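You operate a simulated robot arm through the tools that you are given. There is no shell and no other tool.

Carry out the task below with a simulated robot arm. There is one attempt and no reset: what you move stays moved.

## Task
Swap the yellow spacer for the ticket's one and emboss the green sheet.
Fine: the yellow spacer goes in the grey bay; one pull of the lever, the bed stays in. Set down upright: what you pick out.

Only the result counts: the job must be done as asked and must still hold three seconds after the hand-in. Knocking over, shifting, dropping, spilling or breaking anything else fails it. Flat cloth is picked up by pressing the open fingertips on it (5 to 10 N) and closing them slowly along it; thin cloth reads only 2 to 8 mm in the jaws.

## Robot
A 6-joint arm with a two-finger parallel gripper, fixed in place. Base frame: the origin is on the floor under the middle of its stand, x ahead of it, y to its left, z up. Readings come in m, rad, newtons and seconds.
With the tool pointing down near the work surface it reaches from about 0.24 to 0.64 m from the base axis. Its first joint turns from -1.152 to 1.152 rad. Payload 2.7 kg.
The TCP is the grasp point between the finger pads, 0.023 m short of the fingertips. In the tool frame z runs along the fingers and y along their closing line. The gripper opens to 0.094 m. The fingers are 0.038 m wide and 0.01 m thick; the gripper's body (0.054 by 0.096 m) begins 0.039 m behind the TCP.
Orientation is that of the tool frame in the base frame, as [roll, pitch, yaw] about the fixed x, y, z axes, in that order (R = Rz(yaw) Ry(pitch) Rx(roll)). With the fingers straight down and closing along the base's y, the tool's x points along the base's -x, its y along +y and its z along -z.

## Interface
- The arm moves only by the tool drive_tool. Its argument "increments" is a list of rows, each a list of 6 numbers: the shift along the tool's x, y, z in m, then the turn, a rotation vector about the tool's x, y, z in rad. In form: [[dx, dy, dz, wx, wy, wz], ...]. A call has 1 to 20 rows; each row is the pose to reach, as a shift and turn from the pose commanded when the call began, along the tool's axes at that moment. "jaw" is the finger opening in m, from 0 to 0.094, set as the call begins (left out, the last holds). Rows are played at 5 a second. More than 0.05 m and 0.15 rad between two rows, or a gripper value outside its range, and nothing of the call is played. A pose out of reach is approached as far as the arm can. The call stops where the force on the tool passes 60 N (or 10 N more than at its start, if that is more) or the arm is blocked; 0.2 s more then pass. The fingers move at their own pace (about 0.045 m/s each) and stop on an object; they squeeze with about 39 N. The grip force told is the motor's: it shows also when the fingers shut on nothing. Time passes only in rows, and 0.2 s behind the last, so rows that repeat a pose let the fingers close. The reply holds the time, the measured pose of the TCP, the force on the tool along the base axes, the opening and the grip force, in the units named above and with some noise, with the torque about the TCP (base axes, N m) and any sound that the robot's microphone picked up.
- Cameras (640 x 400 px; columns grow to the right, rows downward): "scene" is fixed at [0.0936, -0.4482, 1.4129]; the picture's right is [0.56, -0.83, 0.00], its down [-0.41, -0.27, -0.87] and it looks along [0.72, 0.49, -0.49] (base axes); focal length 260 px, centre (320, 200). "wrist" rides on the gripper at [0.087, 0.016, -0.075] in the tool frame; the picture's right is [-0.18, 0.98, 0.00], its down [-0.58, -0.11, -0.81] and it looks along [-0.79, -0.15, 0.59] (tool axes); focal length 243 px, centre (320, 200). There is no depth. A picture from a camera that has moved, and an enlarged one, comes with that camera's place and axes in the base frame and with its lens.
- camera(camera): a new picture of that camera. It takes no simulated time.
- enlarge(camera, box): a new picture of the part [left, top, right, bottom] of that camera's present view, enlarged. It takes no simulated time.
- finish_job(): hands the job in; it is judged then, once.

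Nothing tells you positions but the pictures and the camera data. Unless the task says otherwise, let go and move clear before handing in.

The tools are called after "Emit:" as name(argument=value, ...) on one line, values as JSON. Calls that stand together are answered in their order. drive_tool: Moves the arm, as the interface text tells. Its arguments: {"type":"object","properties":{"increments":{"type":"array"},"jaw":{"type":"number"}},"required":["increments"]} The other tools are called the same way: camera (camera) takes a picture; enlarge (camera, box) takes an enlarged picture of a part of a camera's view; finish_job () hands the job in.

At the start:

```text
time_s: 0.0
eef_pos: [0.2874, -0.2145, 1.2975]
ee_rot: [3.141, 0.001, 3.141]
force: [0.4, 0.0, 0.0]
ft_torque: [-0.03, -0.02, -0.01]
width: 0.0939
grasp_force: 0.0
```

scene: 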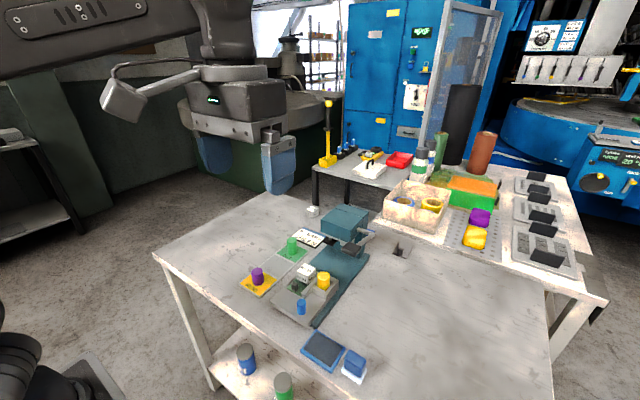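
wrist: 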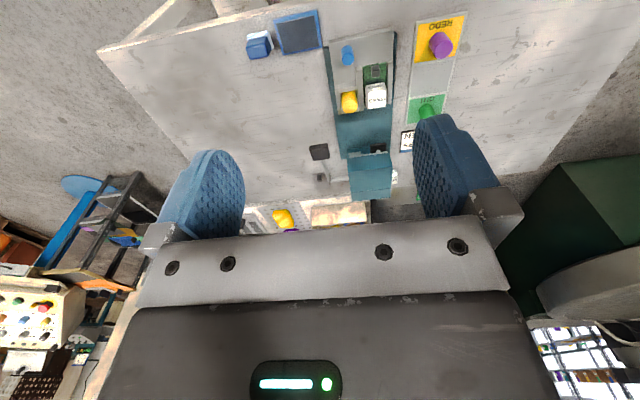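

I see a work table with a press (teal), a bed with spacers (yellow, blue), and pads with purple and green pieces. I will look closer before moving anything.

Emit:
enlarge(camera="scene", box=[220, 190, 420, 340])

Emit:
enlarge(camera="wrist", box=[230, 0, 490, 200])

Emit:
enlarge(camera="scene", box=[220, 310, 400, 400])

Emit:
enlarge(camera="scene", box=[370, 80, 570, 260])

```text
2.67 times, centred on (320, 265) of scene
camera zoom: at [0.0936, -0.4482, 1.4129], right [0.56, -0.83, 0.0], down [-0.41, -0.27, -0.87], along [0.72, 0.49, -0.49], focal length 693 px, centre (320, 27)
```

zoom: 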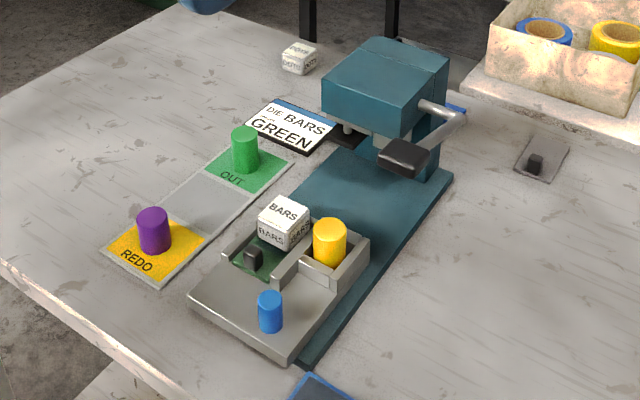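

```text
2.00 times, centred on (360, 100) of wrist
camera zoom: at [0.2013, -0.1974, 1.3724], right [0.19, 0.98, 0.0], down [0.58, -0.11, 0.81], along [0.79, -0.15, -0.59], focal length 485 px, centre (240, 400)
```

zoom: 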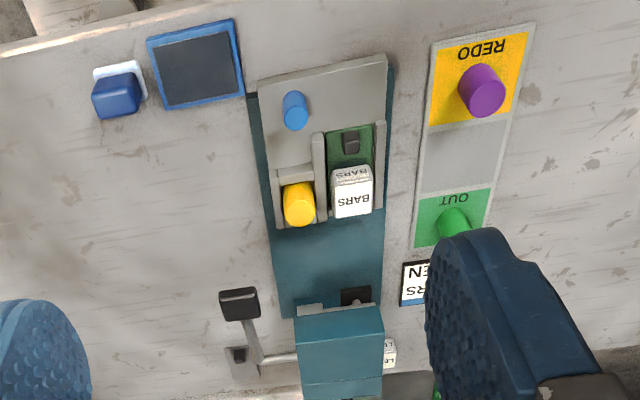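

```text
3.56 times, centred on (310, 355) of scene
camera zoom: at [0.0936, -0.4482, 1.4129], right [0.56, -0.83, 0.0], down [-0.41, -0.27, -0.87], along [0.72, 0.49, -0.49], focal length 924 px, centre (356, -351)
```

zoom: 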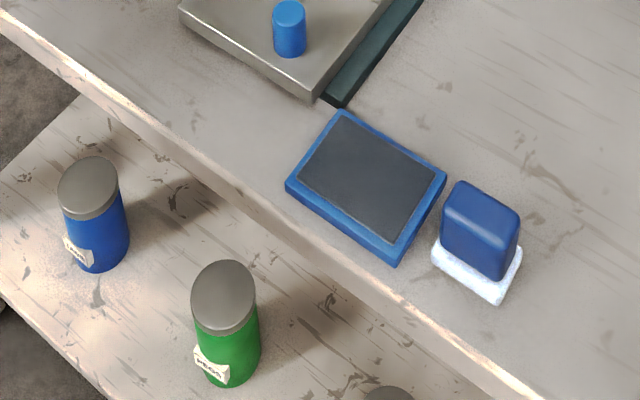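

```text
2.22 times, centred on (470, 170) of scene
camera zoom: at [0.0936, -0.4482, 1.4129], right [0.56, -0.83, 0.0], down [-0.41, -0.27, -0.87], along [0.72, 0.49, -0.49], focal length 578 px, centre (-13, 267)
```

zoom: 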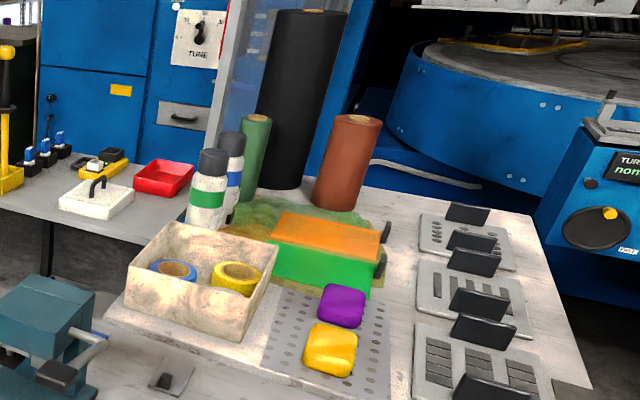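

The bed is out with a BARS die, a yellow spacer and a blue knob; the ticket lies by the press. I will zoom in to read the ticket and other details.

Emit:
enlarge(camera="scene", box=[285, 215, 335, 255])

Emit:
enlarge(camera="scene", box=[270, 255, 340, 325])

Emit:
enlarge(camera="scene", box=[300, 195, 420, 275])

Emit:
enlarge(camera="scene", box=[230, 225, 330, 305])

Emit:
enlarge(camera="wrist", box=[310, 20, 410, 120])

Emit:
enlarge(camera="wrist", box=[300, 120, 440, 220])

```text
10.00 times, centred on (310, 235) of scene
camera zoom: at [0.0936, -0.4482, 1.4129], right [0.56, -0.83, 0.0], down [-0.41, -0.27, -0.87], along [0.72, 0.49, -0.49], focal length 2600 px, centre (420, -150)
```

zoom: 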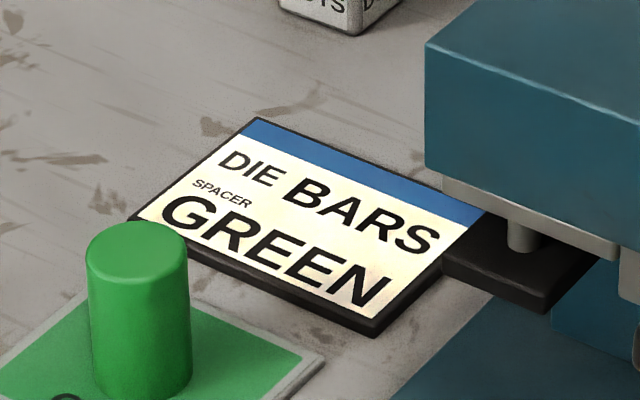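

```text
5.71 times, centred on (305, 290) of scene
camera zoom: at [0.0936, -0.4482, 1.4129], right [0.56, -0.83, 0.0], down [-0.41, -0.27, -0.87], along [0.72, 0.49, -0.49], focal length 1485 px, centre (406, -314)
```

zoom: 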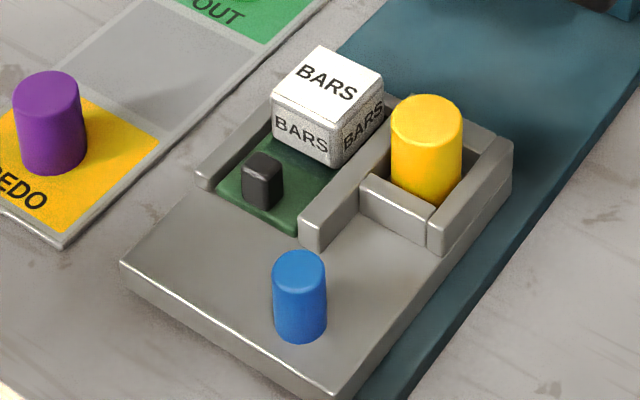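

```text
5.00 times, centred on (360, 235) of scene
camera zoom: at [0.0936, -0.4482, 1.4129], right [0.56, -0.83, 0.0], down [-0.41, -0.27, -0.87], along [0.72, 0.49, -0.49], focal length 1300 px, centre (120, 25)
```

zoom: 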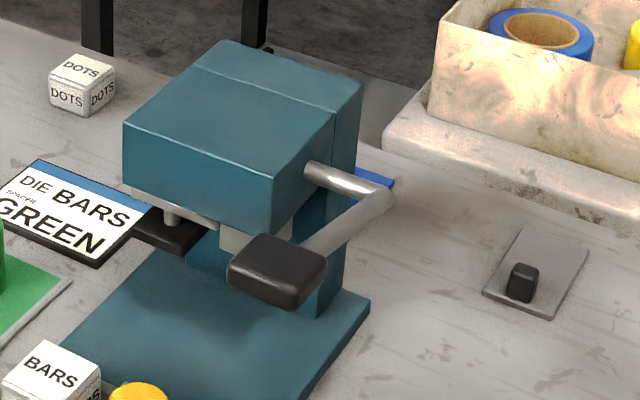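

```text
5.00 times, centred on (280, 265) of scene
camera zoom: at [0.0936, -0.4482, 1.4129], right [0.56, -0.83, 0.0], down [-0.41, -0.27, -0.87], along [0.72, 0.49, -0.49], focal length 1300 px, centre (520, -125)
```

zoom: 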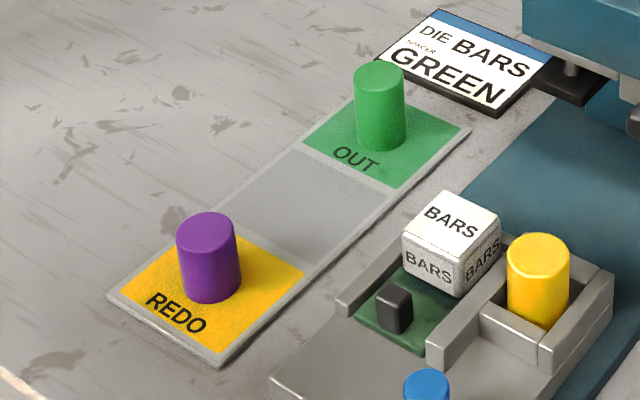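

```text
4.00 times, centred on (360, 70) of wrist
camera zoom: at [0.2013, -0.1974, 1.3724], right [0.19, 0.98, 0.0], down [0.58, -0.11, 0.81], along [0.79, -0.15, -0.59], focal length 970 px, centre (160, 720)
```

zoom: 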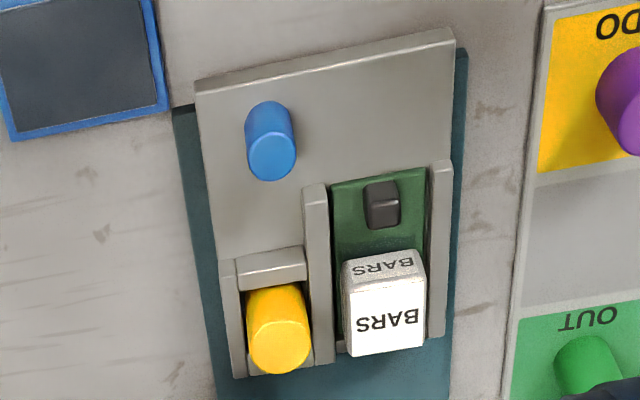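

```text
4.00 times, centred on (370, 170) of wrist
camera zoom: at [0.2013, -0.1974, 1.3724], right [0.19, 0.98, 0.0], down [0.58, -0.11, 0.81], along [0.79, -0.15, -0.59], focal length 970 px, centre (120, 320)
```

zoom: 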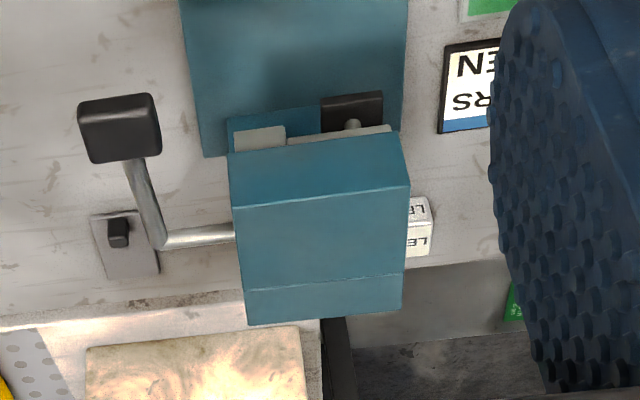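

The ticket reads DIE BARS, SPACER GREEN. So the yellow spacer (about x 0.486, y -0.19, top z 0.936) comes out to the blank grey bay and the green one from OUT goes in. I will lower the wrist camera to measure more exactly.

Emit:
drive_tool(increments=[[0, 0.015, 0.04, 0, 0, 0], [0, 0.03, 0.08, 0, 0, 0], [0, 0.045, 0.12, 0, 0, 0], [0, 0.06, 0.15, 0, 0, 0], [0, 0.06, 0.15, 0, 0, 0]])

Emit:
camera(camera="wrist")

Emit:
camera(camera="scene")

```text
time_s: 1.2
eef_pos: [0.2861, -0.1542, 1.1454]
ee_rot: [-3.14, 0.003, 3.139]
force: [0.8, 0.5, 1.0]
ft_torque: [-0.01, 0.0, -0.03]
width: 0.0939
grasp_force: 0.0
```

```text
taken
camera wrist: at [0.2009, -0.1377, 1.2202], right [0.19, 0.98, 0.0], down [0.58, -0.11, 0.81], along [0.79, -0.15, -0.59], focal length 243 px, centre (320, 200)
```

wrist: 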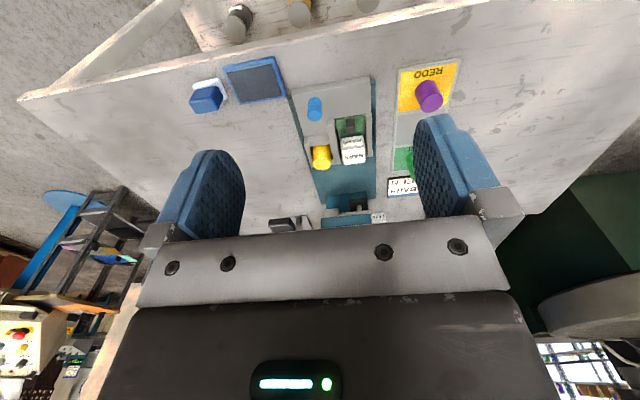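

```text
taken
```

scene: 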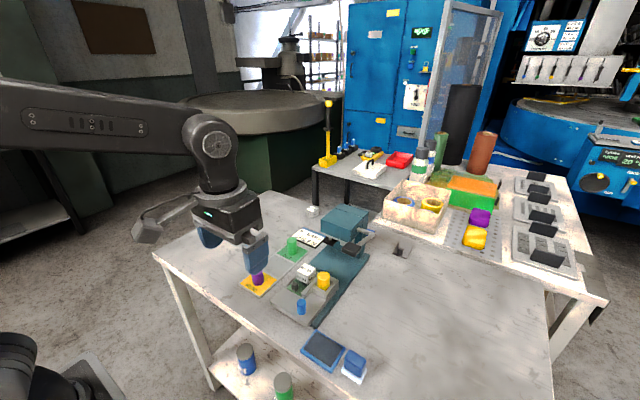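

The wrist camera now sees the bed, the tray and the press front. I will enlarge parts to measure positions.

Emit:
enlarge(camera="wrist", box=[270, 60, 390, 220])

Emit:
enlarge(camera="wrist", box=[380, 50, 480, 200])

Emit:
enlarge(camera="scene", box=[275, 255, 345, 325])

```text
2.50 times, centred on (330, 140) of wrist
camera zoom: at [0.2009, -0.1377, 1.2202], right [0.19, 0.98, 0.0], down [0.58, -0.11, 0.81], along [0.79, -0.15, -0.59], focal length 606 px, centre (295, 350)
```

zoom: 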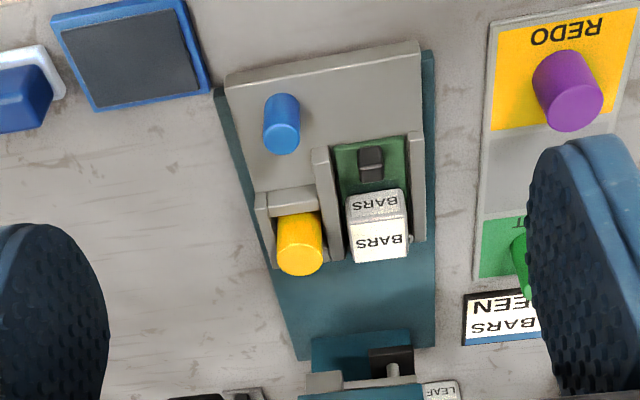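

```text
2.67 times, centred on (430, 125) of wrist
camera zoom: at [0.2009, -0.1377, 1.2202], right [0.19, 0.98, 0.0], down [0.58, -0.11, 0.81], along [0.79, -0.15, -0.59], focal length 647 px, centre (27, 400)
```

zoom: 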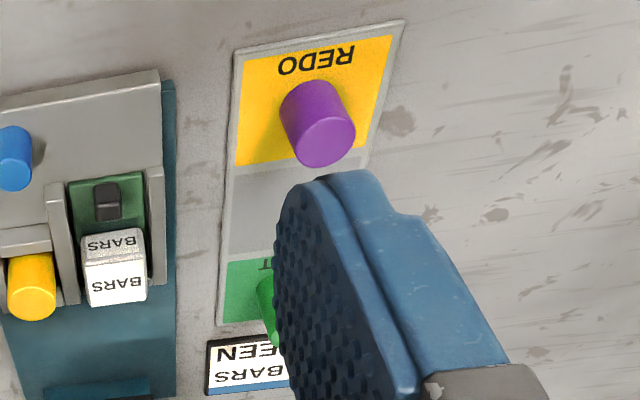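

```text
5.71 times, centred on (310, 290) of scene
camera zoom: at [0.0936, -0.4482, 1.4129], right [0.56, -0.83, 0.0], down [-0.41, -0.27, -0.87], along [0.72, 0.49, -0.49], focal length 1485 px, centre (377, -314)
```

zoom: 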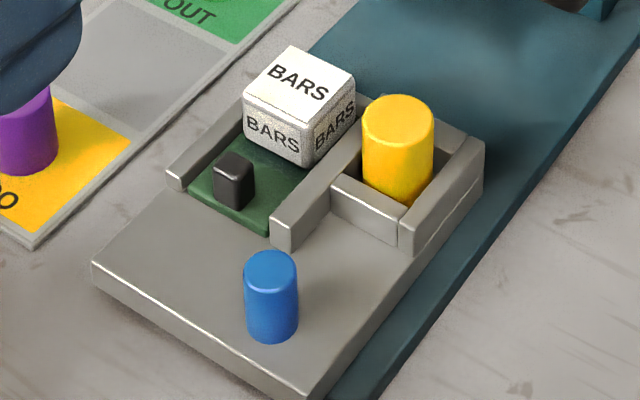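

I put the tray at x 0.39–0.61, y -0.06–0.02 with its grey bay centred near (0.498, -0.018), the green spacer near (0.573, -0.015) and the table near z 0.86. Next I turn the gripper to close along x, clear of the die and the lever, and go above the yellow spacer for a closer look.

Emit:
drive_tool(increments=[[-0.019, -0.003, 0.002, 0, 0, 0.143], [-0.038, -0.006, 0.004, 0, 0, 0.286], [-0.056, -0.009, 0.006, 0, 0, 0.428], [-0.075, -0.012, 0.009, 0, 0, 0.571], [-0.094, -0.015, 0.011, 0, 0, 0.714], [-0.112, -0.018, 0.013, 0, 0, 0.857], [-0.131, -0.021, 0.015, 0, 0, 1.0], [-0.15, -0.025, 0.017, 0, 0, 1.142], [-0.168, -0.028, 0.019, 0, 0, 1.285], [-0.187, -0.031, 0.021, 0, 0, 1.428], [-0.206, -0.034, 0.025, 0, 0, 1.5708], [-0.206, -0.034, 0.025, 0, 0, 1.5708]])

Emit:
camera(camera="wrist")

Emit:
camera(camera="scene")

```text
time_s: 3.8
eef_pos: [0.4935, -0.1881, 1.1224]
ee_rot: [3.139, -0.001, 1.569]
force: [0.3, 0.8, 0.4]
ft_torque: [0.02, -0.02, 0.01]
width: 0.0941
grasp_force: 0.1
```

```text
taken
camera wrist: at [0.5101, -0.1026, 1.1983], right [0.98, -0.19, 0.0], down [-0.11, -0.58, 0.81], along [-0.15, -0.79, -0.59], focal length 243 px, centre (320, 200)
```

wrist: 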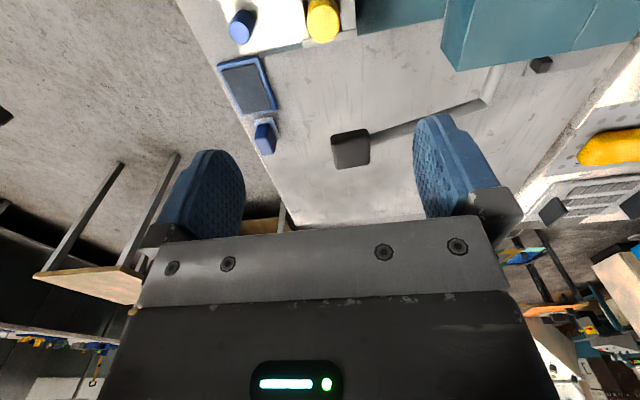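

```text
taken
```

scene: 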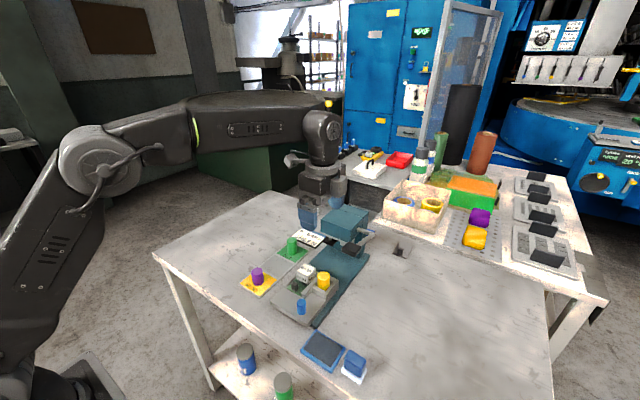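

The gripper is above the yellow spacer, with the lever to the -y side. I will zoom in on the spacer and socket to fix their positions.

Emit:
enlarge(camera="wrist", box=[220, 0, 460, 150])

Emit:
enlarge(camera="wrist", box=[300, 0, 380, 50])

Emit:
enlarge(camera="scene", box=[320, 190, 420, 260])

```text
2.67 times, centred on (340, 75) of wrist
camera zoom: at [0.5101, -0.1026, 1.1983], right [0.98, -0.19, 0.0], down [-0.11, -0.58, 0.81], along [-0.15, -0.79, -0.59], focal length 647 px, centre (267, 533)
```

zoom: 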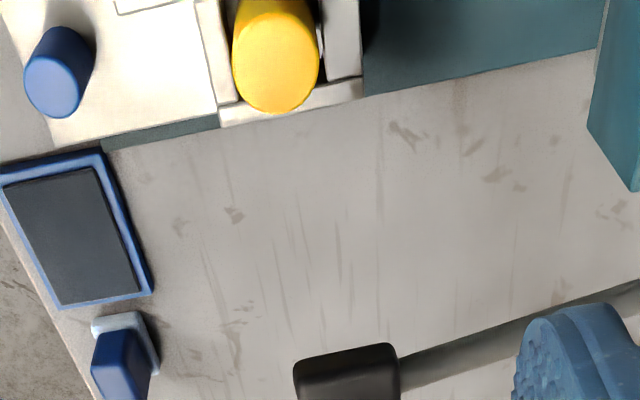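

```text
8.00 times, centred on (340, 25) of wrist
camera zoom: at [0.5101, -0.1026, 1.1983], right [0.98, -0.19, 0.0], down [-0.11, -0.58, 0.81], along [-0.15, -0.79, -0.59], focal length 1941 px, centre (160, 1600)
```

zoom: 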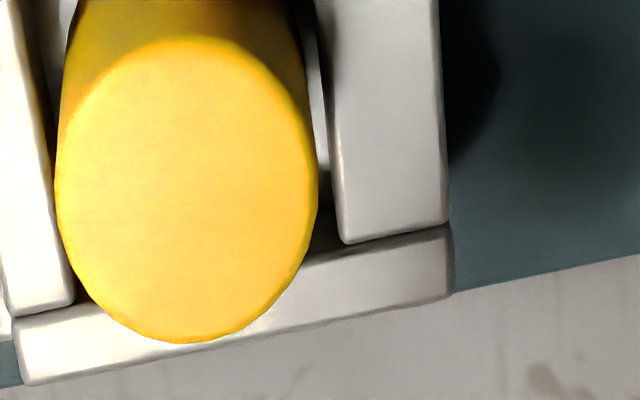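

```text
5.71 times, centred on (370, 225) of scene
camera zoom: at [0.0937, -0.4482, 1.4129], right [0.56, -0.83, 0.0], down [-0.41, -0.27, -0.87], along [0.72, 0.49, -0.49], focal length 1485 px, centre (34, 57)
```

zoom: 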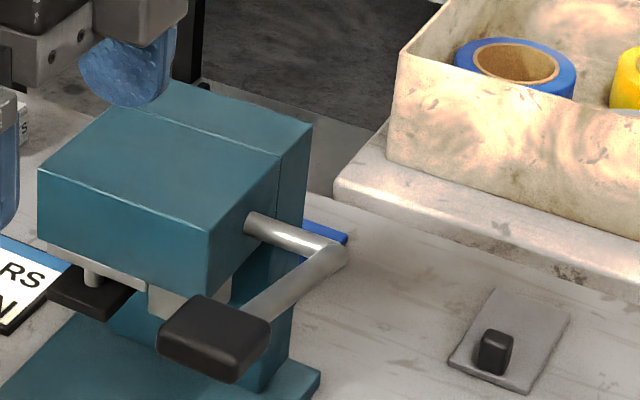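

The yellow spacer's centre is near (0.4975, -0.188) and it stands about 3 cm proud of the socket walls; the lever grip's near edge is around y -0.224. I will lean the wrist slightly away from the lever and lower to get a closer look.

Emit:
drive_tool(increments=[[0.002, 0.002, 0.03, 0, -0.05, 0], [0.004, 0.004, 0.06, 0, -0.1, 0], [0.004, 0.004, 0.09, 0, -0.15, 0], [0.004, 0.004, 0.12, 0, -0.15, 0], [0.004, 0.004, 0.12, 0, -0.15, 0]])

Emit:
camera(camera="wrist")

Emit:
camera(camera="scene")

```text
time_s: 5.0
eef_pos: [0.496, -0.1854, 1.0023]
ee_rot: [-3.141, 0.151, 1.569]
force: [0.7, 0.5, -0.6]
ft_torque: [-0.03, -0.03, 0.0]
width: 0.0941
grasp_force: 0.2
```

```text
taken
camera wrist: at [0.5132, -0.0889, 1.0639], right [0.98, -0.18, 0.03], down [-0.11, -0.45, 0.88], along [-0.15, -0.87, -0.47], focal length 243 px, centre (320, 200)
```

wrist: 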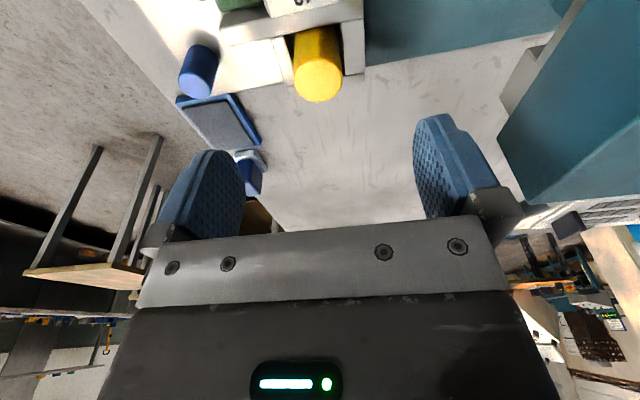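

```text
taken
```

scene: 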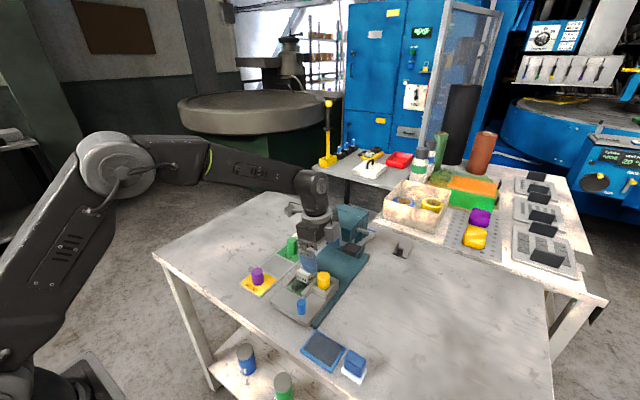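

Emit:
enlarge(camera="scene", box=[265, 160, 405, 300])

Emit:
enlarge(camera="wrist", box=[170, 0, 410, 150])

Emit:
enlarge(camera="wrist", box=[270, 20, 380, 110])

```text
2.86 times, centred on (335, 230) of scene
camera zoom: at [0.0937, -0.4482, 1.4129], right [0.56, -0.83, 0.0], down [-0.41, -0.27, -0.87], along [0.72, 0.49, -0.49], focal length 743 px, centre (277, 114)
```

zoom: 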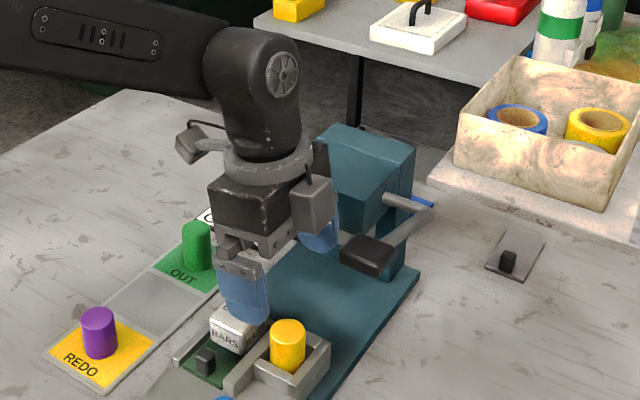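

```text
2.67 times, centred on (290, 75) of wrist
camera zoom: at [0.5132, -0.0889, 1.0639], right [0.98, -0.18, 0.03], down [-0.11, -0.45, 0.88], along [-0.15, -0.87, -0.47], focal length 647 px, centre (400, 533)
```

zoom: 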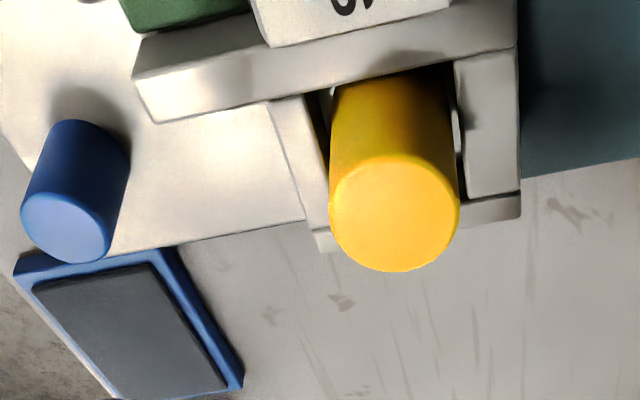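

```text
4.44 times, centred on (325, 65) of wrist
camera zoom: at [0.5132, -0.0889, 1.0639], right [0.98, -0.18, 0.03], down [-0.11, -0.45, 0.88], along [-0.15, -0.87, -0.47], focal length 1078 px, centre (298, 800)
```

zoom: 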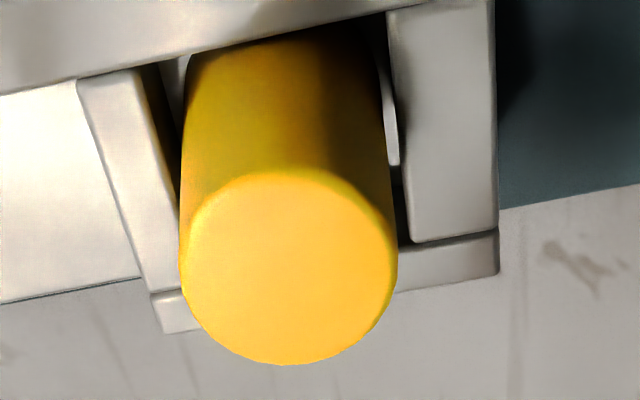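

The gripper has ample clearance to the lever. The yellow spacer's top is at about (0.4974, -0.189, 0.925) and the socket walls reach about z 0.90, so I lower to TCP z 0.930, keeping the tips above the walls.

Emit:
drive_tool(increments=[[0.0031, 0.0005, 0.024, 0, 0, 0], [0.0061, 0.001, 0.048, 0, 0, 0], [0.0077, 0.0014, 0.06, 0, 0, 0], [0.0092, 0.0014, 0.0717, 0, 0, 0], [0.0092, 0.0014, 0.0717, 0, 0, 0]])

Emit:
camera(camera="wrist")

Emit:
enlarge(camera="scene", box=[265, 160, 405, 300])

```text
time_s: 6.2
eef_pos: [0.5005, -0.1841, 0.931]
ee_rot: [3.139, 0.151, 1.57]
force: [0.4, -0.4, 0.9]
ft_torque: [0.01, -0.01, 0.0]
width: 0.0944
grasp_force: 0.1
```

```text
taken
camera wrist: at [0.5167, -0.0883, 0.9918], right [0.98, -0.18, 0.03], down [-0.11, -0.45, 0.88], along [-0.15, -0.87, -0.47], focal length 243 px, centre (320, 200)
```

wrist: 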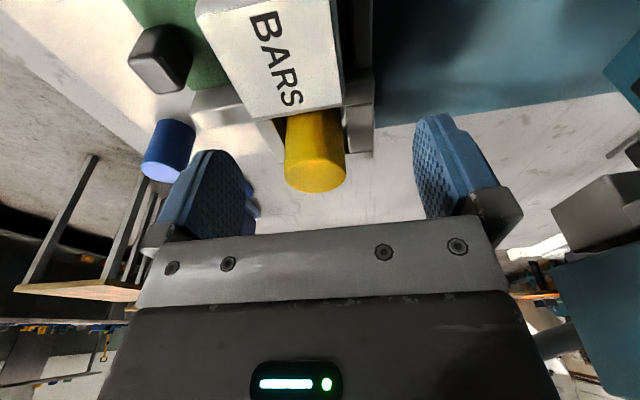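

```text
2.86 times, centred on (335, 230) of scene
camera zoom: at [0.0937, -0.4482, 1.4129], right [0.56, -0.83, 0.0], down [-0.41, -0.27, -0.87], along [0.72, 0.49, -0.49], focal length 743 px, centre (277, 114)
```

zoom: 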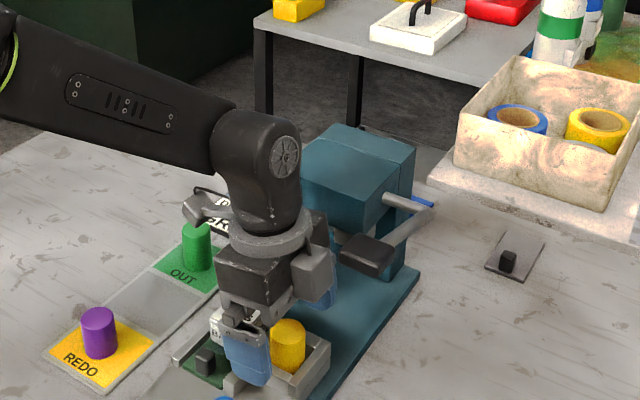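

The fingers straddle the yellow spacer with the die well clear. I will zoom to check centring before closing.

Emit:
enlarge(camera="wrist", box=[240, 90, 440, 215])

Emit:
enlarge(camera="scene", box=[300, 230, 350, 300])

```text
3.20 times, centred on (340, 152) of wrist
camera zoom: at [0.5167, -0.0883, 0.9918], right [0.98, -0.18, 0.03], down [-0.11, -0.45, 0.88], along [-0.15, -0.87, -0.47], focal length 776 px, centre (256, 352)
```

zoom: 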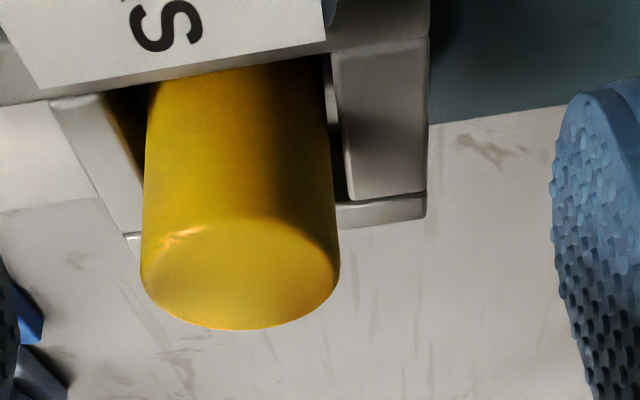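

```text
5.71 times, centred on (325, 265) of scene
camera zoom: at [0.0937, -0.4482, 1.4129], right [0.56, -0.83, 0.0], down [-0.41, -0.27, -0.87], along [0.72, 0.49, -0.49], focal length 1485 px, centre (291, -171)
```

zoom: 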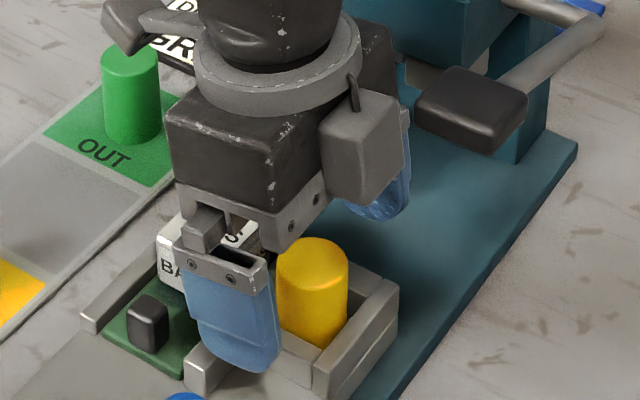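

The spacer sits about 2.7 mm toward -x from the finger centre, top about 7 mm below the TCP. I will correct that, lower 2 mm, then close.

Emit:
drive_tool(increments=[[0, -0.0027, 0.002, 0, 0, 0], [0, -0.0027, 0.002, 0, 0, 0]])

Emit:
enlarge(camera="wrist", box=[240, 90, 440, 215])

```text
time_s: 6.8
eef_pos: [0.4993, -0.1852, 0.9298]
ee_rot: [3.139, 0.149, 1.569]
force: [-0.1, -0.7, -0.1]
ft_torque: [0.0, 0.02, 0.04]
width: 0.0943
grasp_force: 0.1
```

```text
3.20 times, centred on (340, 152) of wrist
camera zoom: at [0.5147, -0.0885, 0.9902], right [0.98, -0.18, 0.03], down [-0.11, -0.45, 0.88], along [-0.15, -0.87, -0.47], focal length 776 px, centre (256, 352)
```

zoom: 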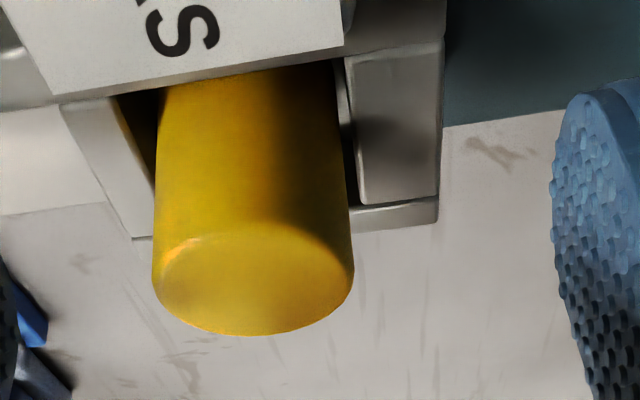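

Now the spacer is centred between the fingers. I close the jaw on it.

Emit:
drive_tool(increments=[[0, 0, 0, 0, 0, 0], [0, 0, 0, 0, 0, 0], [0, 0, 0, 0, 0, 0], [0, 0, 0, 0, 0, 0], [0, 0, 0, 0, 0, 0], [0, 0, 0, 0, 0, 0], [0, 0, 0, 0, 0, 0]], jaw=0.015)

Emit:
camera(camera="wrist")

Emit:
enlarge(camera="scene", box=[270, 220, 350, 330])

```text
time_s: 8.4
eef_pos: [0.4987, -0.1855, 0.9291]
ee_rot: [3.141, 0.151, 1.57]
force: [-2.2, -0.1, 1.3]
ft_torque: [0.02, 0.15, -0.01]
width: 0.0312
grasp_force: 38.9
```

```text
taken
camera wrist: at [0.5146, -0.0884, 0.9903], right [0.98, -0.18, 0.03], down [-0.11, -0.45, 0.88], along [-0.15, -0.87, -0.47], focal length 243 px, centre (320, 200)
```

wrist: 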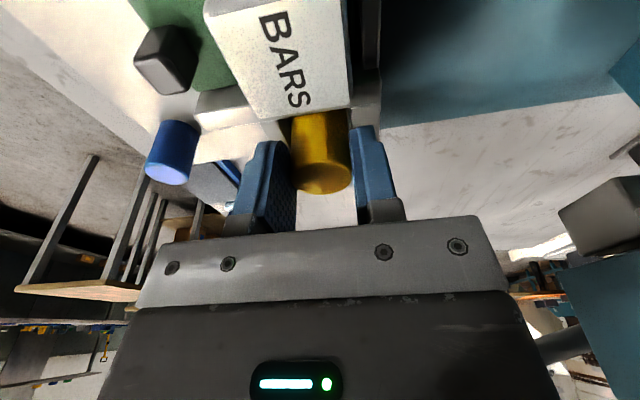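

```text
3.64 times, centred on (310, 275) of scene
camera zoom: at [0.0936, -0.4482, 1.4129], right [0.56, -0.83, 0.0], down [-0.41, -0.27, -0.87], along [0.72, 0.49, -0.49], focal length 945 px, centre (356, -73)
```

zoom: 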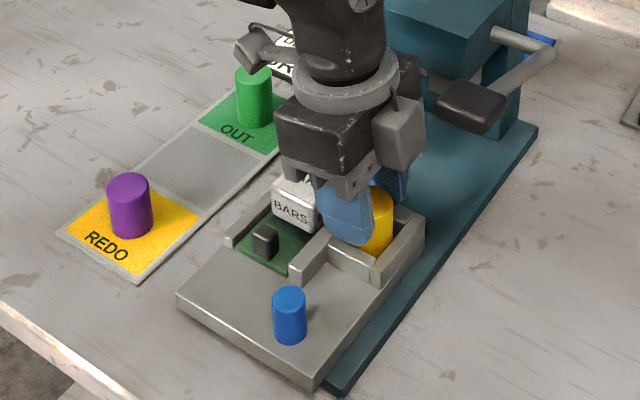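

The grip is firm at 31.2 mm. I lift the yellow spacer straight up out of the socket.

Emit:
drive_tool(increments=[[-0.0015, 0, -0.0099, 0, 0, 0], [-0.0037, 0, -0.0247, 0, 0, 0], [-0.006, 0, -0.0396, 0, 0, 0], [-0.009, 0, -0.0593, 0, 0, 0], [-0.0127, 0, -0.084, 0, 0, 0], [-0.0127, 0, -0.084, 0, 0, 0]])

Emit:
camera(camera="wrist")

Emit:
enlarge(camera="scene", box=[270, 160, 410, 330])

```text
time_s: 9.8
eef_pos: [0.4967, -0.186, 1.014]
ee_rot: [3.139, 0.15, 1.57]
force: [-0.4, -0.5, -2.9]
ft_torque: [0.0, 0.01, 0.0]
width: 0.0312
grasp_force: 39.0
```

```text
taken
camera wrist: at [0.5138, -0.0911, 1.0757], right [0.98, -0.18, 0.03], down [-0.11, -0.45, 0.88], along [-0.15, -0.87, -0.47], focal length 243 px, centre (320, 200)
```

wrist: 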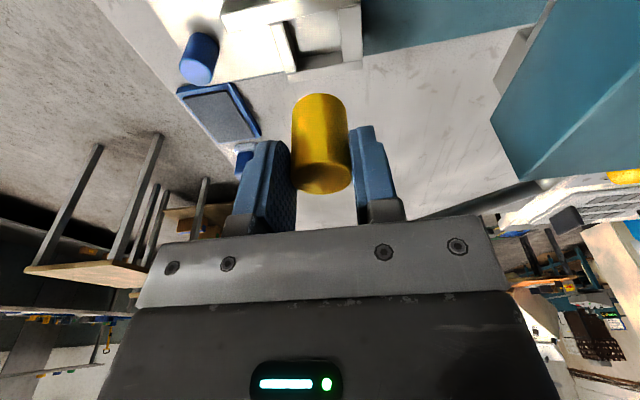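

```text
2.35 times, centred on (340, 245) of scene
camera zoom: at [0.0937, -0.4483, 1.4129], right [0.56, -0.83, 0.0], down [-0.41, -0.27, -0.87], along [0.72, 0.49, -0.49], focal length 612 px, centre (273, 94)
```

zoom: 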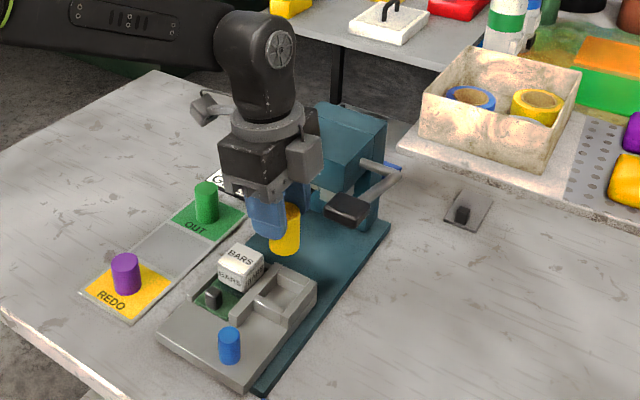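

The yellow spacer is out and held upright; the socket is empty. I will zoom to measure the held spacer's height and the socket's centre.

Emit:
enlarge(camera="wrist", box=[270, 80, 370, 210])

Emit:
enlarge(camera="wrist", box=[260, 0, 380, 90])

Emit:
enlarge(camera="scene", box=[280, 250, 350, 310])

```text
3.08 times, centred on (320, 145) of wrist
camera zoom: at [0.5138, -0.0911, 1.0757], right [0.98, -0.18, 0.03], down [-0.11, -0.45, 0.88], along [-0.15, -0.87, -0.47], focal length 746 px, centre (320, 369)
```

zoom: 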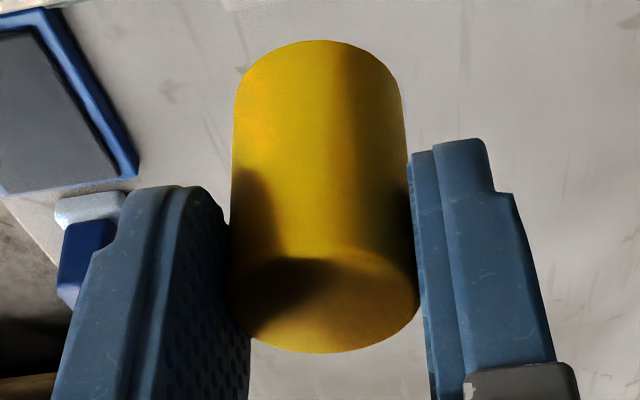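

```text
4.44 times, centred on (320, 45) of wrist
camera zoom: at [0.5138, -0.0911, 1.0757], right [0.98, -0.18, 0.03], down [-0.11, -0.45, 0.88], along [-0.15, -0.87, -0.47], focal length 1078 px, centre (320, 889)
```

zoom: 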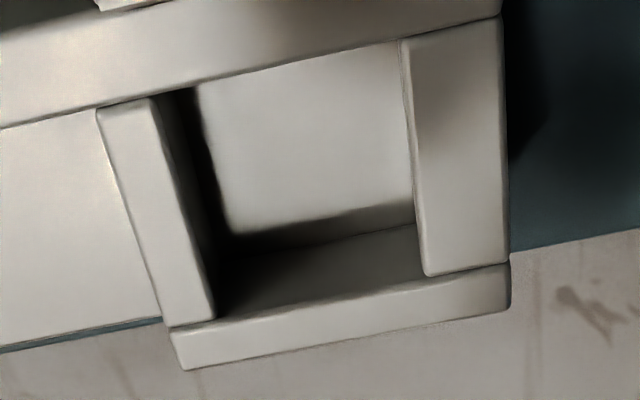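

```text
6.67 times, centred on (315, 280) of scene
camera zoom: at [0.0937, -0.4483, 1.4129], right [0.56, -0.83, 0.0], down [-0.41, -0.27, -0.87], along [0.72, 0.49, -0.49], focal length 1733 px, centre (353, -333)
```

zoom: 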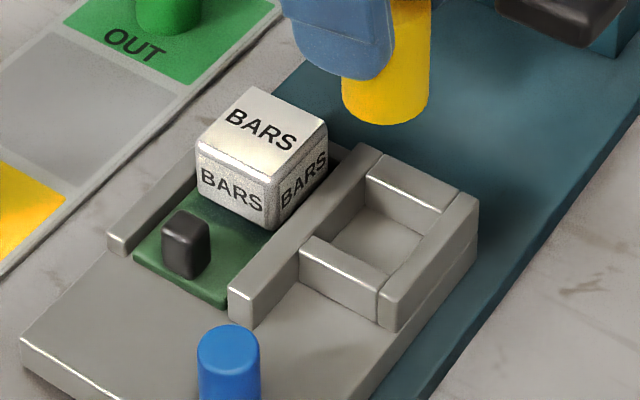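

The empty socket is about 36 mm square, centred near (0.498, -0.188). I carry the yellow spacer at this height over to the grey bay centre (0.499, -0.0175) and lower most of the way.

Emit:
drive_tool(increments=[[0.0346, 0.0, -0.0052, 0, 0, 0], [0.0691, 0.0, -0.0104, 0, 0, 0], [0.1037, 0.0005, -0.0157, 0, 0, 0], [0.1382, 0.001, -0.0209, 0, 0, 0], [0.1728, 0.001, -0.0261, 0, 0, 0], [0.1765, 0.001, -0.0014, 0, 0, 0], [0.1803, 0.001, 0.0233, 0, 0, 0], [0.1835, 0.001, 0.0446, 0, 0, 0], [0.1835, 0.001, 0.0446, 0, 0, 0]])

Emit:
camera(camera="wrist")

Emit:
enlarge(camera="scene", box=[220, 180, 340, 310])

```text
time_s: 11.8
eef_pos: [0.4969, -0.0093, 0.9424]
ee_rot: [3.14, 0.15, 1.57]
force: [0.9, 0.1, -3.2]
ft_torque: [0.04, -0.01, -0.01]
width: 0.0314
grasp_force: 39.1
```

```text
taken
camera wrist: at [0.5134, 0.0863, 1.0038], right [0.98, -0.18, 0.03], down [-0.11, -0.45, 0.88], along [-0.15, -0.87, -0.47], focal length 243 px, centre (320, 200)
```

wrist: 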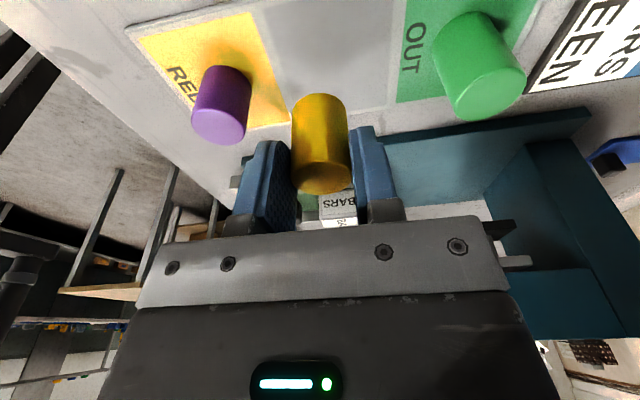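

```text
3.08 times, centred on (280, 245) of scene
camera zoom: at [0.0937, -0.4482, 1.4129], right [0.56, -0.83, 0.0], down [-0.41, -0.27, -0.87], along [0.72, 0.49, -0.49], focal length 800 px, centre (443, 62)
```

zoom: 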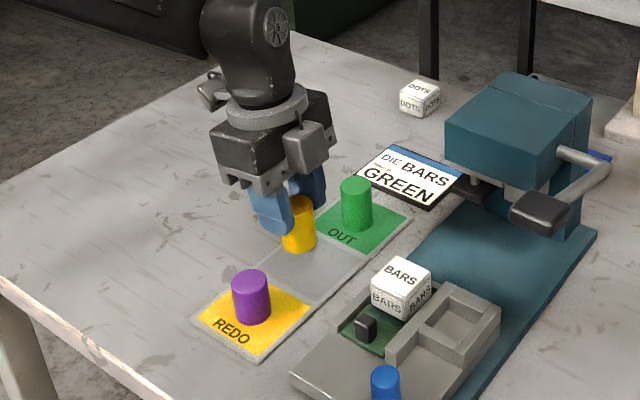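

The spacer hangs over the grey bay. I will check its centring before the last few millimetres.

Emit:
enlarge(camera="wrist", box=[180, 0, 420, 150])

Emit:
enlarge(camera="scene", box=[250, 220, 330, 290])

```text
2.67 times, centred on (300, 75) of wrist
camera zoom: at [0.5134, 0.0863, 1.0038], right [0.98, -0.18, 0.03], down [-0.11, -0.45, 0.88], along [-0.15, -0.87, -0.47], focal length 647 px, centre (373, 533)
```

zoom: 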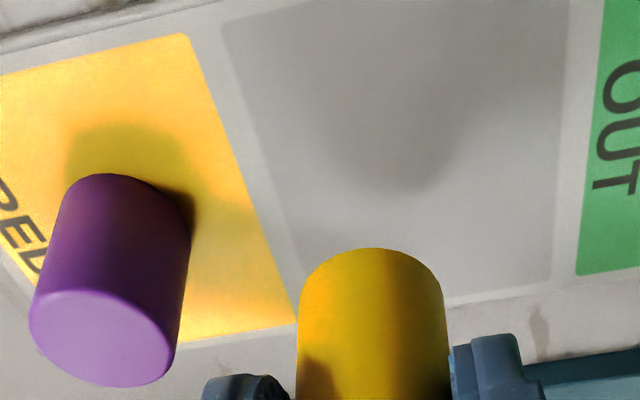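

```text
5.71 times, centred on (290, 255) of scene
camera zoom: at [0.0937, -0.4482, 1.4129], right [0.56, -0.83, 0.0], down [-0.41, -0.27, -0.87], along [0.72, 0.49, -0.49], focal length 1485 px, centre (491, -114)
```

zoom: 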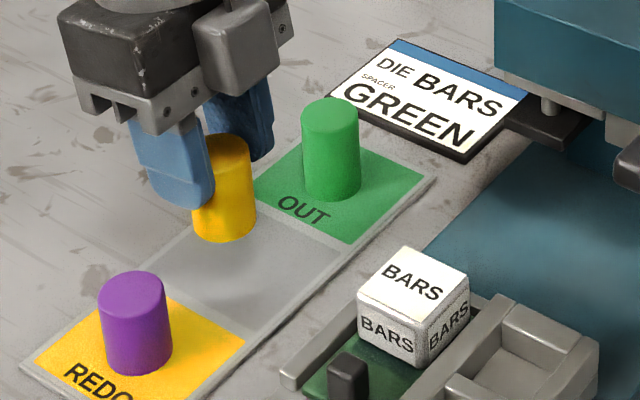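

The bay centre is about 12 mm further in +x and 4 mm in +y than the spacer. I shift by that and lower to just above the tray.

Emit:
drive_tool(increments=[[0.004, 0.012, -0.0006, 0, 0, 0], [0.0061, 0.012, 0.0135, 0, 0, 0], [0.0082, 0.012, 0.0276, 0, 0, 0], [0.0082, 0.012, 0.0276, 0, 0, 0]])

Emit:
enlarge(camera="wrist", box=[180, 0, 420, 150])

Emit:
enlarge(camera="scene", box=[250, 220, 330, 290])

```text
time_s: 12.8
eef_pos: [0.5101, -0.0053, 0.9149]
ee_rot: [3.139, 0.15, 1.57]
force: [-0.1, 0.1, -2.5]
ft_torque: [0.01, 0.03, 0.02]
width: 0.0311
grasp_force: 39.0
```

```text
2.67 times, centred on (300, 75) of wrist
camera zoom: at [0.5258, 0.0909, 0.9757], right [0.98, -0.18, 0.03], down [-0.11, -0.45, 0.88], along [-0.15, -0.87, -0.47], focal length 647 px, centre (373, 533)
```

zoom: 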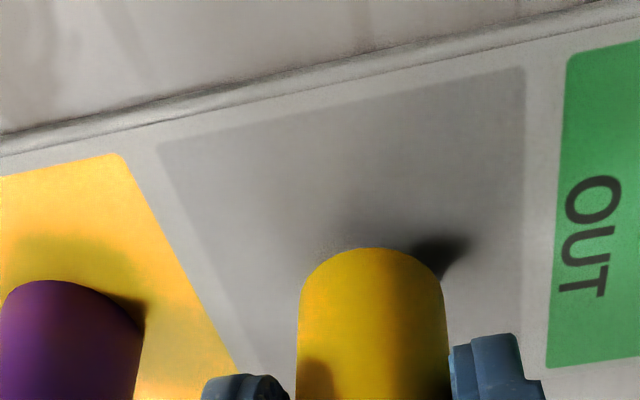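

```text
5.71 times, centred on (290, 255) of scene
camera zoom: at [0.0937, -0.4482, 1.4129], right [0.56, -0.83, 0.0], down [-0.41, -0.27, -0.87], along [0.72, 0.49, -0.49], focal length 1485 px, centre (491, -114)
```

zoom: 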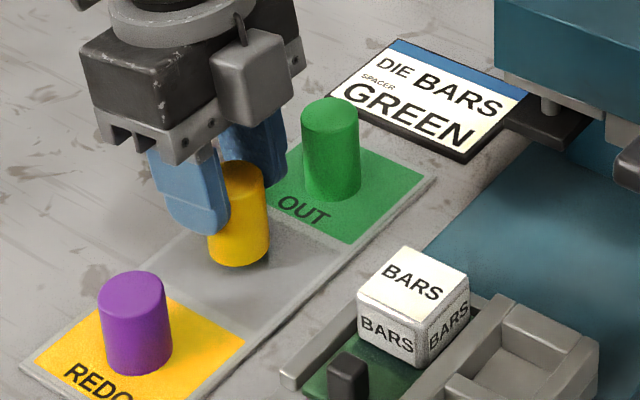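

The spacer is a few millimetres above the middle of the grey bay. I lower in small steps, watching the force.

Emit:
drive_tool(increments=[[0.0003, 0, 0.002, 0, 0, 0], [0.0006, 0, 0.004, 0, 0, 0], [0.0006, 0, 0.004, 0, 0, 0]])

```text
time_s: 13.6
eef_pos: [0.5101, -0.0059, 0.9104]
ee_rot: [3.139, 0.148, 1.569]
force: [0.1, -0.4, -3.4]
ft_torque: [-0.01, 0.02, 0.03]
width: 0.0313
grasp_force: 38.7
```

Emit:
drive_tool(increments=[[0.0001, 0, 0.001, 0, 0, 0], [0.0003, 0, 0.002, 0, 0, 0], [0.0003, 0, 0.002, 0, 0, 0]])

Emit:
enlarge(camera="scene", box=[260, 230, 310, 280])

Emit:
enlarge(camera="wrist", box=[260, 60, 400, 210])

```text
time_s: 14.4
eef_pos: [0.51, -0.0075, 0.9083]
ee_rot: [3.139, 0.151, 1.569]
force: [0.7, -0.7, -2.2]
ft_torque: [-0.02, 0.0, -0.03]
width: 0.0314
grasp_force: 38.8
```

```text
8.00 times, centred on (285, 255) of scene
camera zoom: at [0.0937, -0.4482, 1.4129], right [0.56, -0.83, 0.0], down [-0.41, -0.27, -0.87], along [0.72, 0.49, -0.49], focal length 2080 px, centre (600, -240)
```

zoom: 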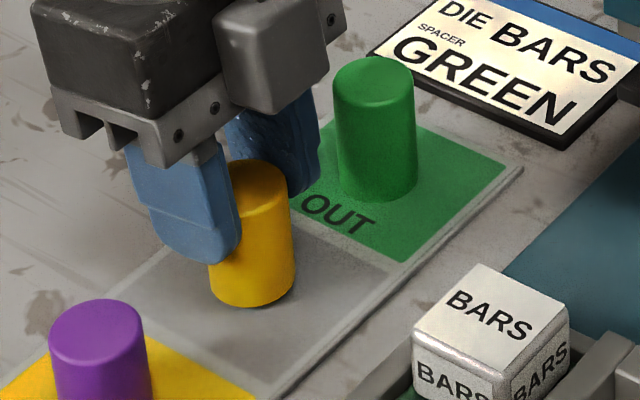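

```text
2.67 times, centred on (330, 135) of wrist
camera zoom: at [0.5269, 0.0896, 0.9686], right [0.98, -0.18, 0.03], down [-0.11, -0.45, 0.88], along [-0.15, -0.87, -0.47], focal length 647 px, centre (293, 373)
```

zoom: 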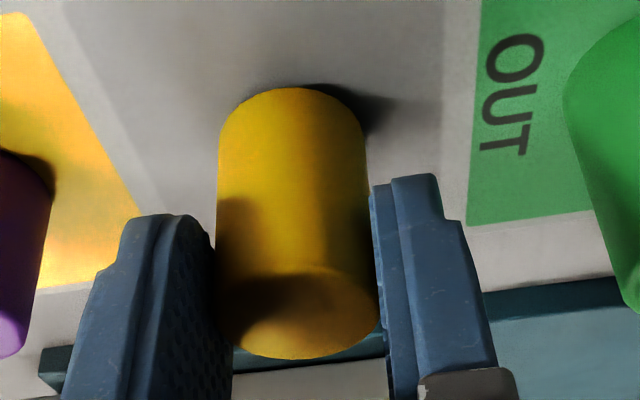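

Close to the surface, still carrying the weight. I continue down by another millimetre or so.

Emit:
drive_tool(increments=[[0.0001, 0, 0.001, 0, 0, 0], [0.0001, 0, 0.001, 0, 0, 0]])

```text
time_s: 15.0
eef_pos: [0.5103, -0.0079, 0.9075]
ee_rot: [3.139, 0.15, 1.572]
force: [-0.9, -0.7, -2.3]
ft_torque: [0.04, 0.02, -0.02]
width: 0.0312
grasp_force: 38.8
```

Emit:
drive_tool(increments=[[0.0002, 0, 0.0012, 0, 0, 0], [0.0002, 0, 0.0012, 0, 0, 0]])

```text
time_s: 15.6
eef_pos: [0.5108, -0.0074, 0.9064]
ee_rot: [3.139, 0.151, 1.57]
force: [1.0, -0.4, -2.5]
ft_torque: [0.01, 0.01, 0.01]
width: 0.0313
grasp_force: 39.0
```

Emit:
drive_tool(increments=[[0.0002, 0, 0.0012, 0, 0, 0], [0.0002, 0, 0.0012, 0, 0, 0]])

Emit:
enlarge(camera="scene", box=[260, 230, 310, 280])

Emit:
enlarge(camera="wrist", box=[290, 70, 370, 130])

```text
time_s: 16.2
eef_pos: [0.5113, -0.0077, 0.9033]
ee_rot: [3.14, 0.15, 1.568]
force: [-0.7, -0.2, -3.5]
ft_torque: [0.04, -0.01, -0.02]
width: 0.0312
grasp_force: 39.3
```

```text
8.00 times, centred on (285, 255) of scene
camera zoom: at [0.0937, -0.4482, 1.4129], right [0.56, -0.83, 0.0], down [-0.41, -0.27, -0.87], along [0.72, 0.49, -0.49], focal length 2080 px, centre (600, -240)
```

zoom: 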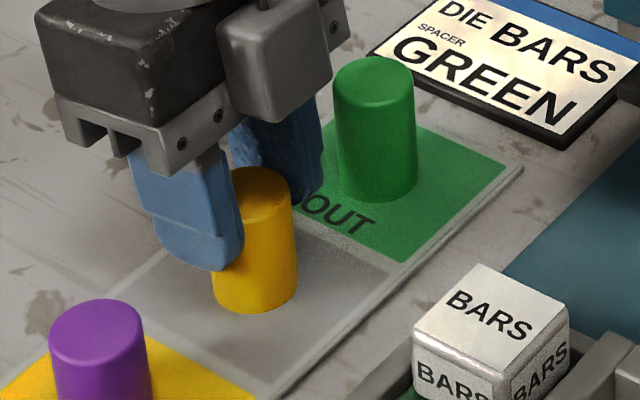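

```text
6.67 times, centred on (330, 100) of wrist
camera zoom: at [0.5275, 0.089, 0.965], right [0.98, -0.18, 0.03], down [-0.11, -0.45, 0.88], along [-0.15, -0.87, -0.47], focal length 1618 px, centre (253, 867)
```

zoom: 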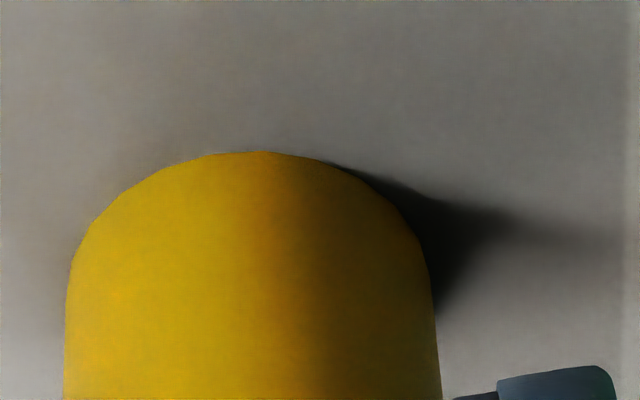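

The shadow now nearly meets the spacer's base. One more small step.

Emit:
drive_tool(increments=[[0.0002, 0, 0.0012, 0, 0, 0], [0.0002, 0, 0.0012, 0, 0, 0]])

```text
time_s: 16.8
eef_pos: [0.5118, -0.0091, 0.9033]
ee_rot: [3.137, 0.15, 1.569]
force: [-3.6, 2.0, 6.5]
ft_torque: [0.05, 0.3, -0.04]
width: 0.0312
grasp_force: 38.8
```

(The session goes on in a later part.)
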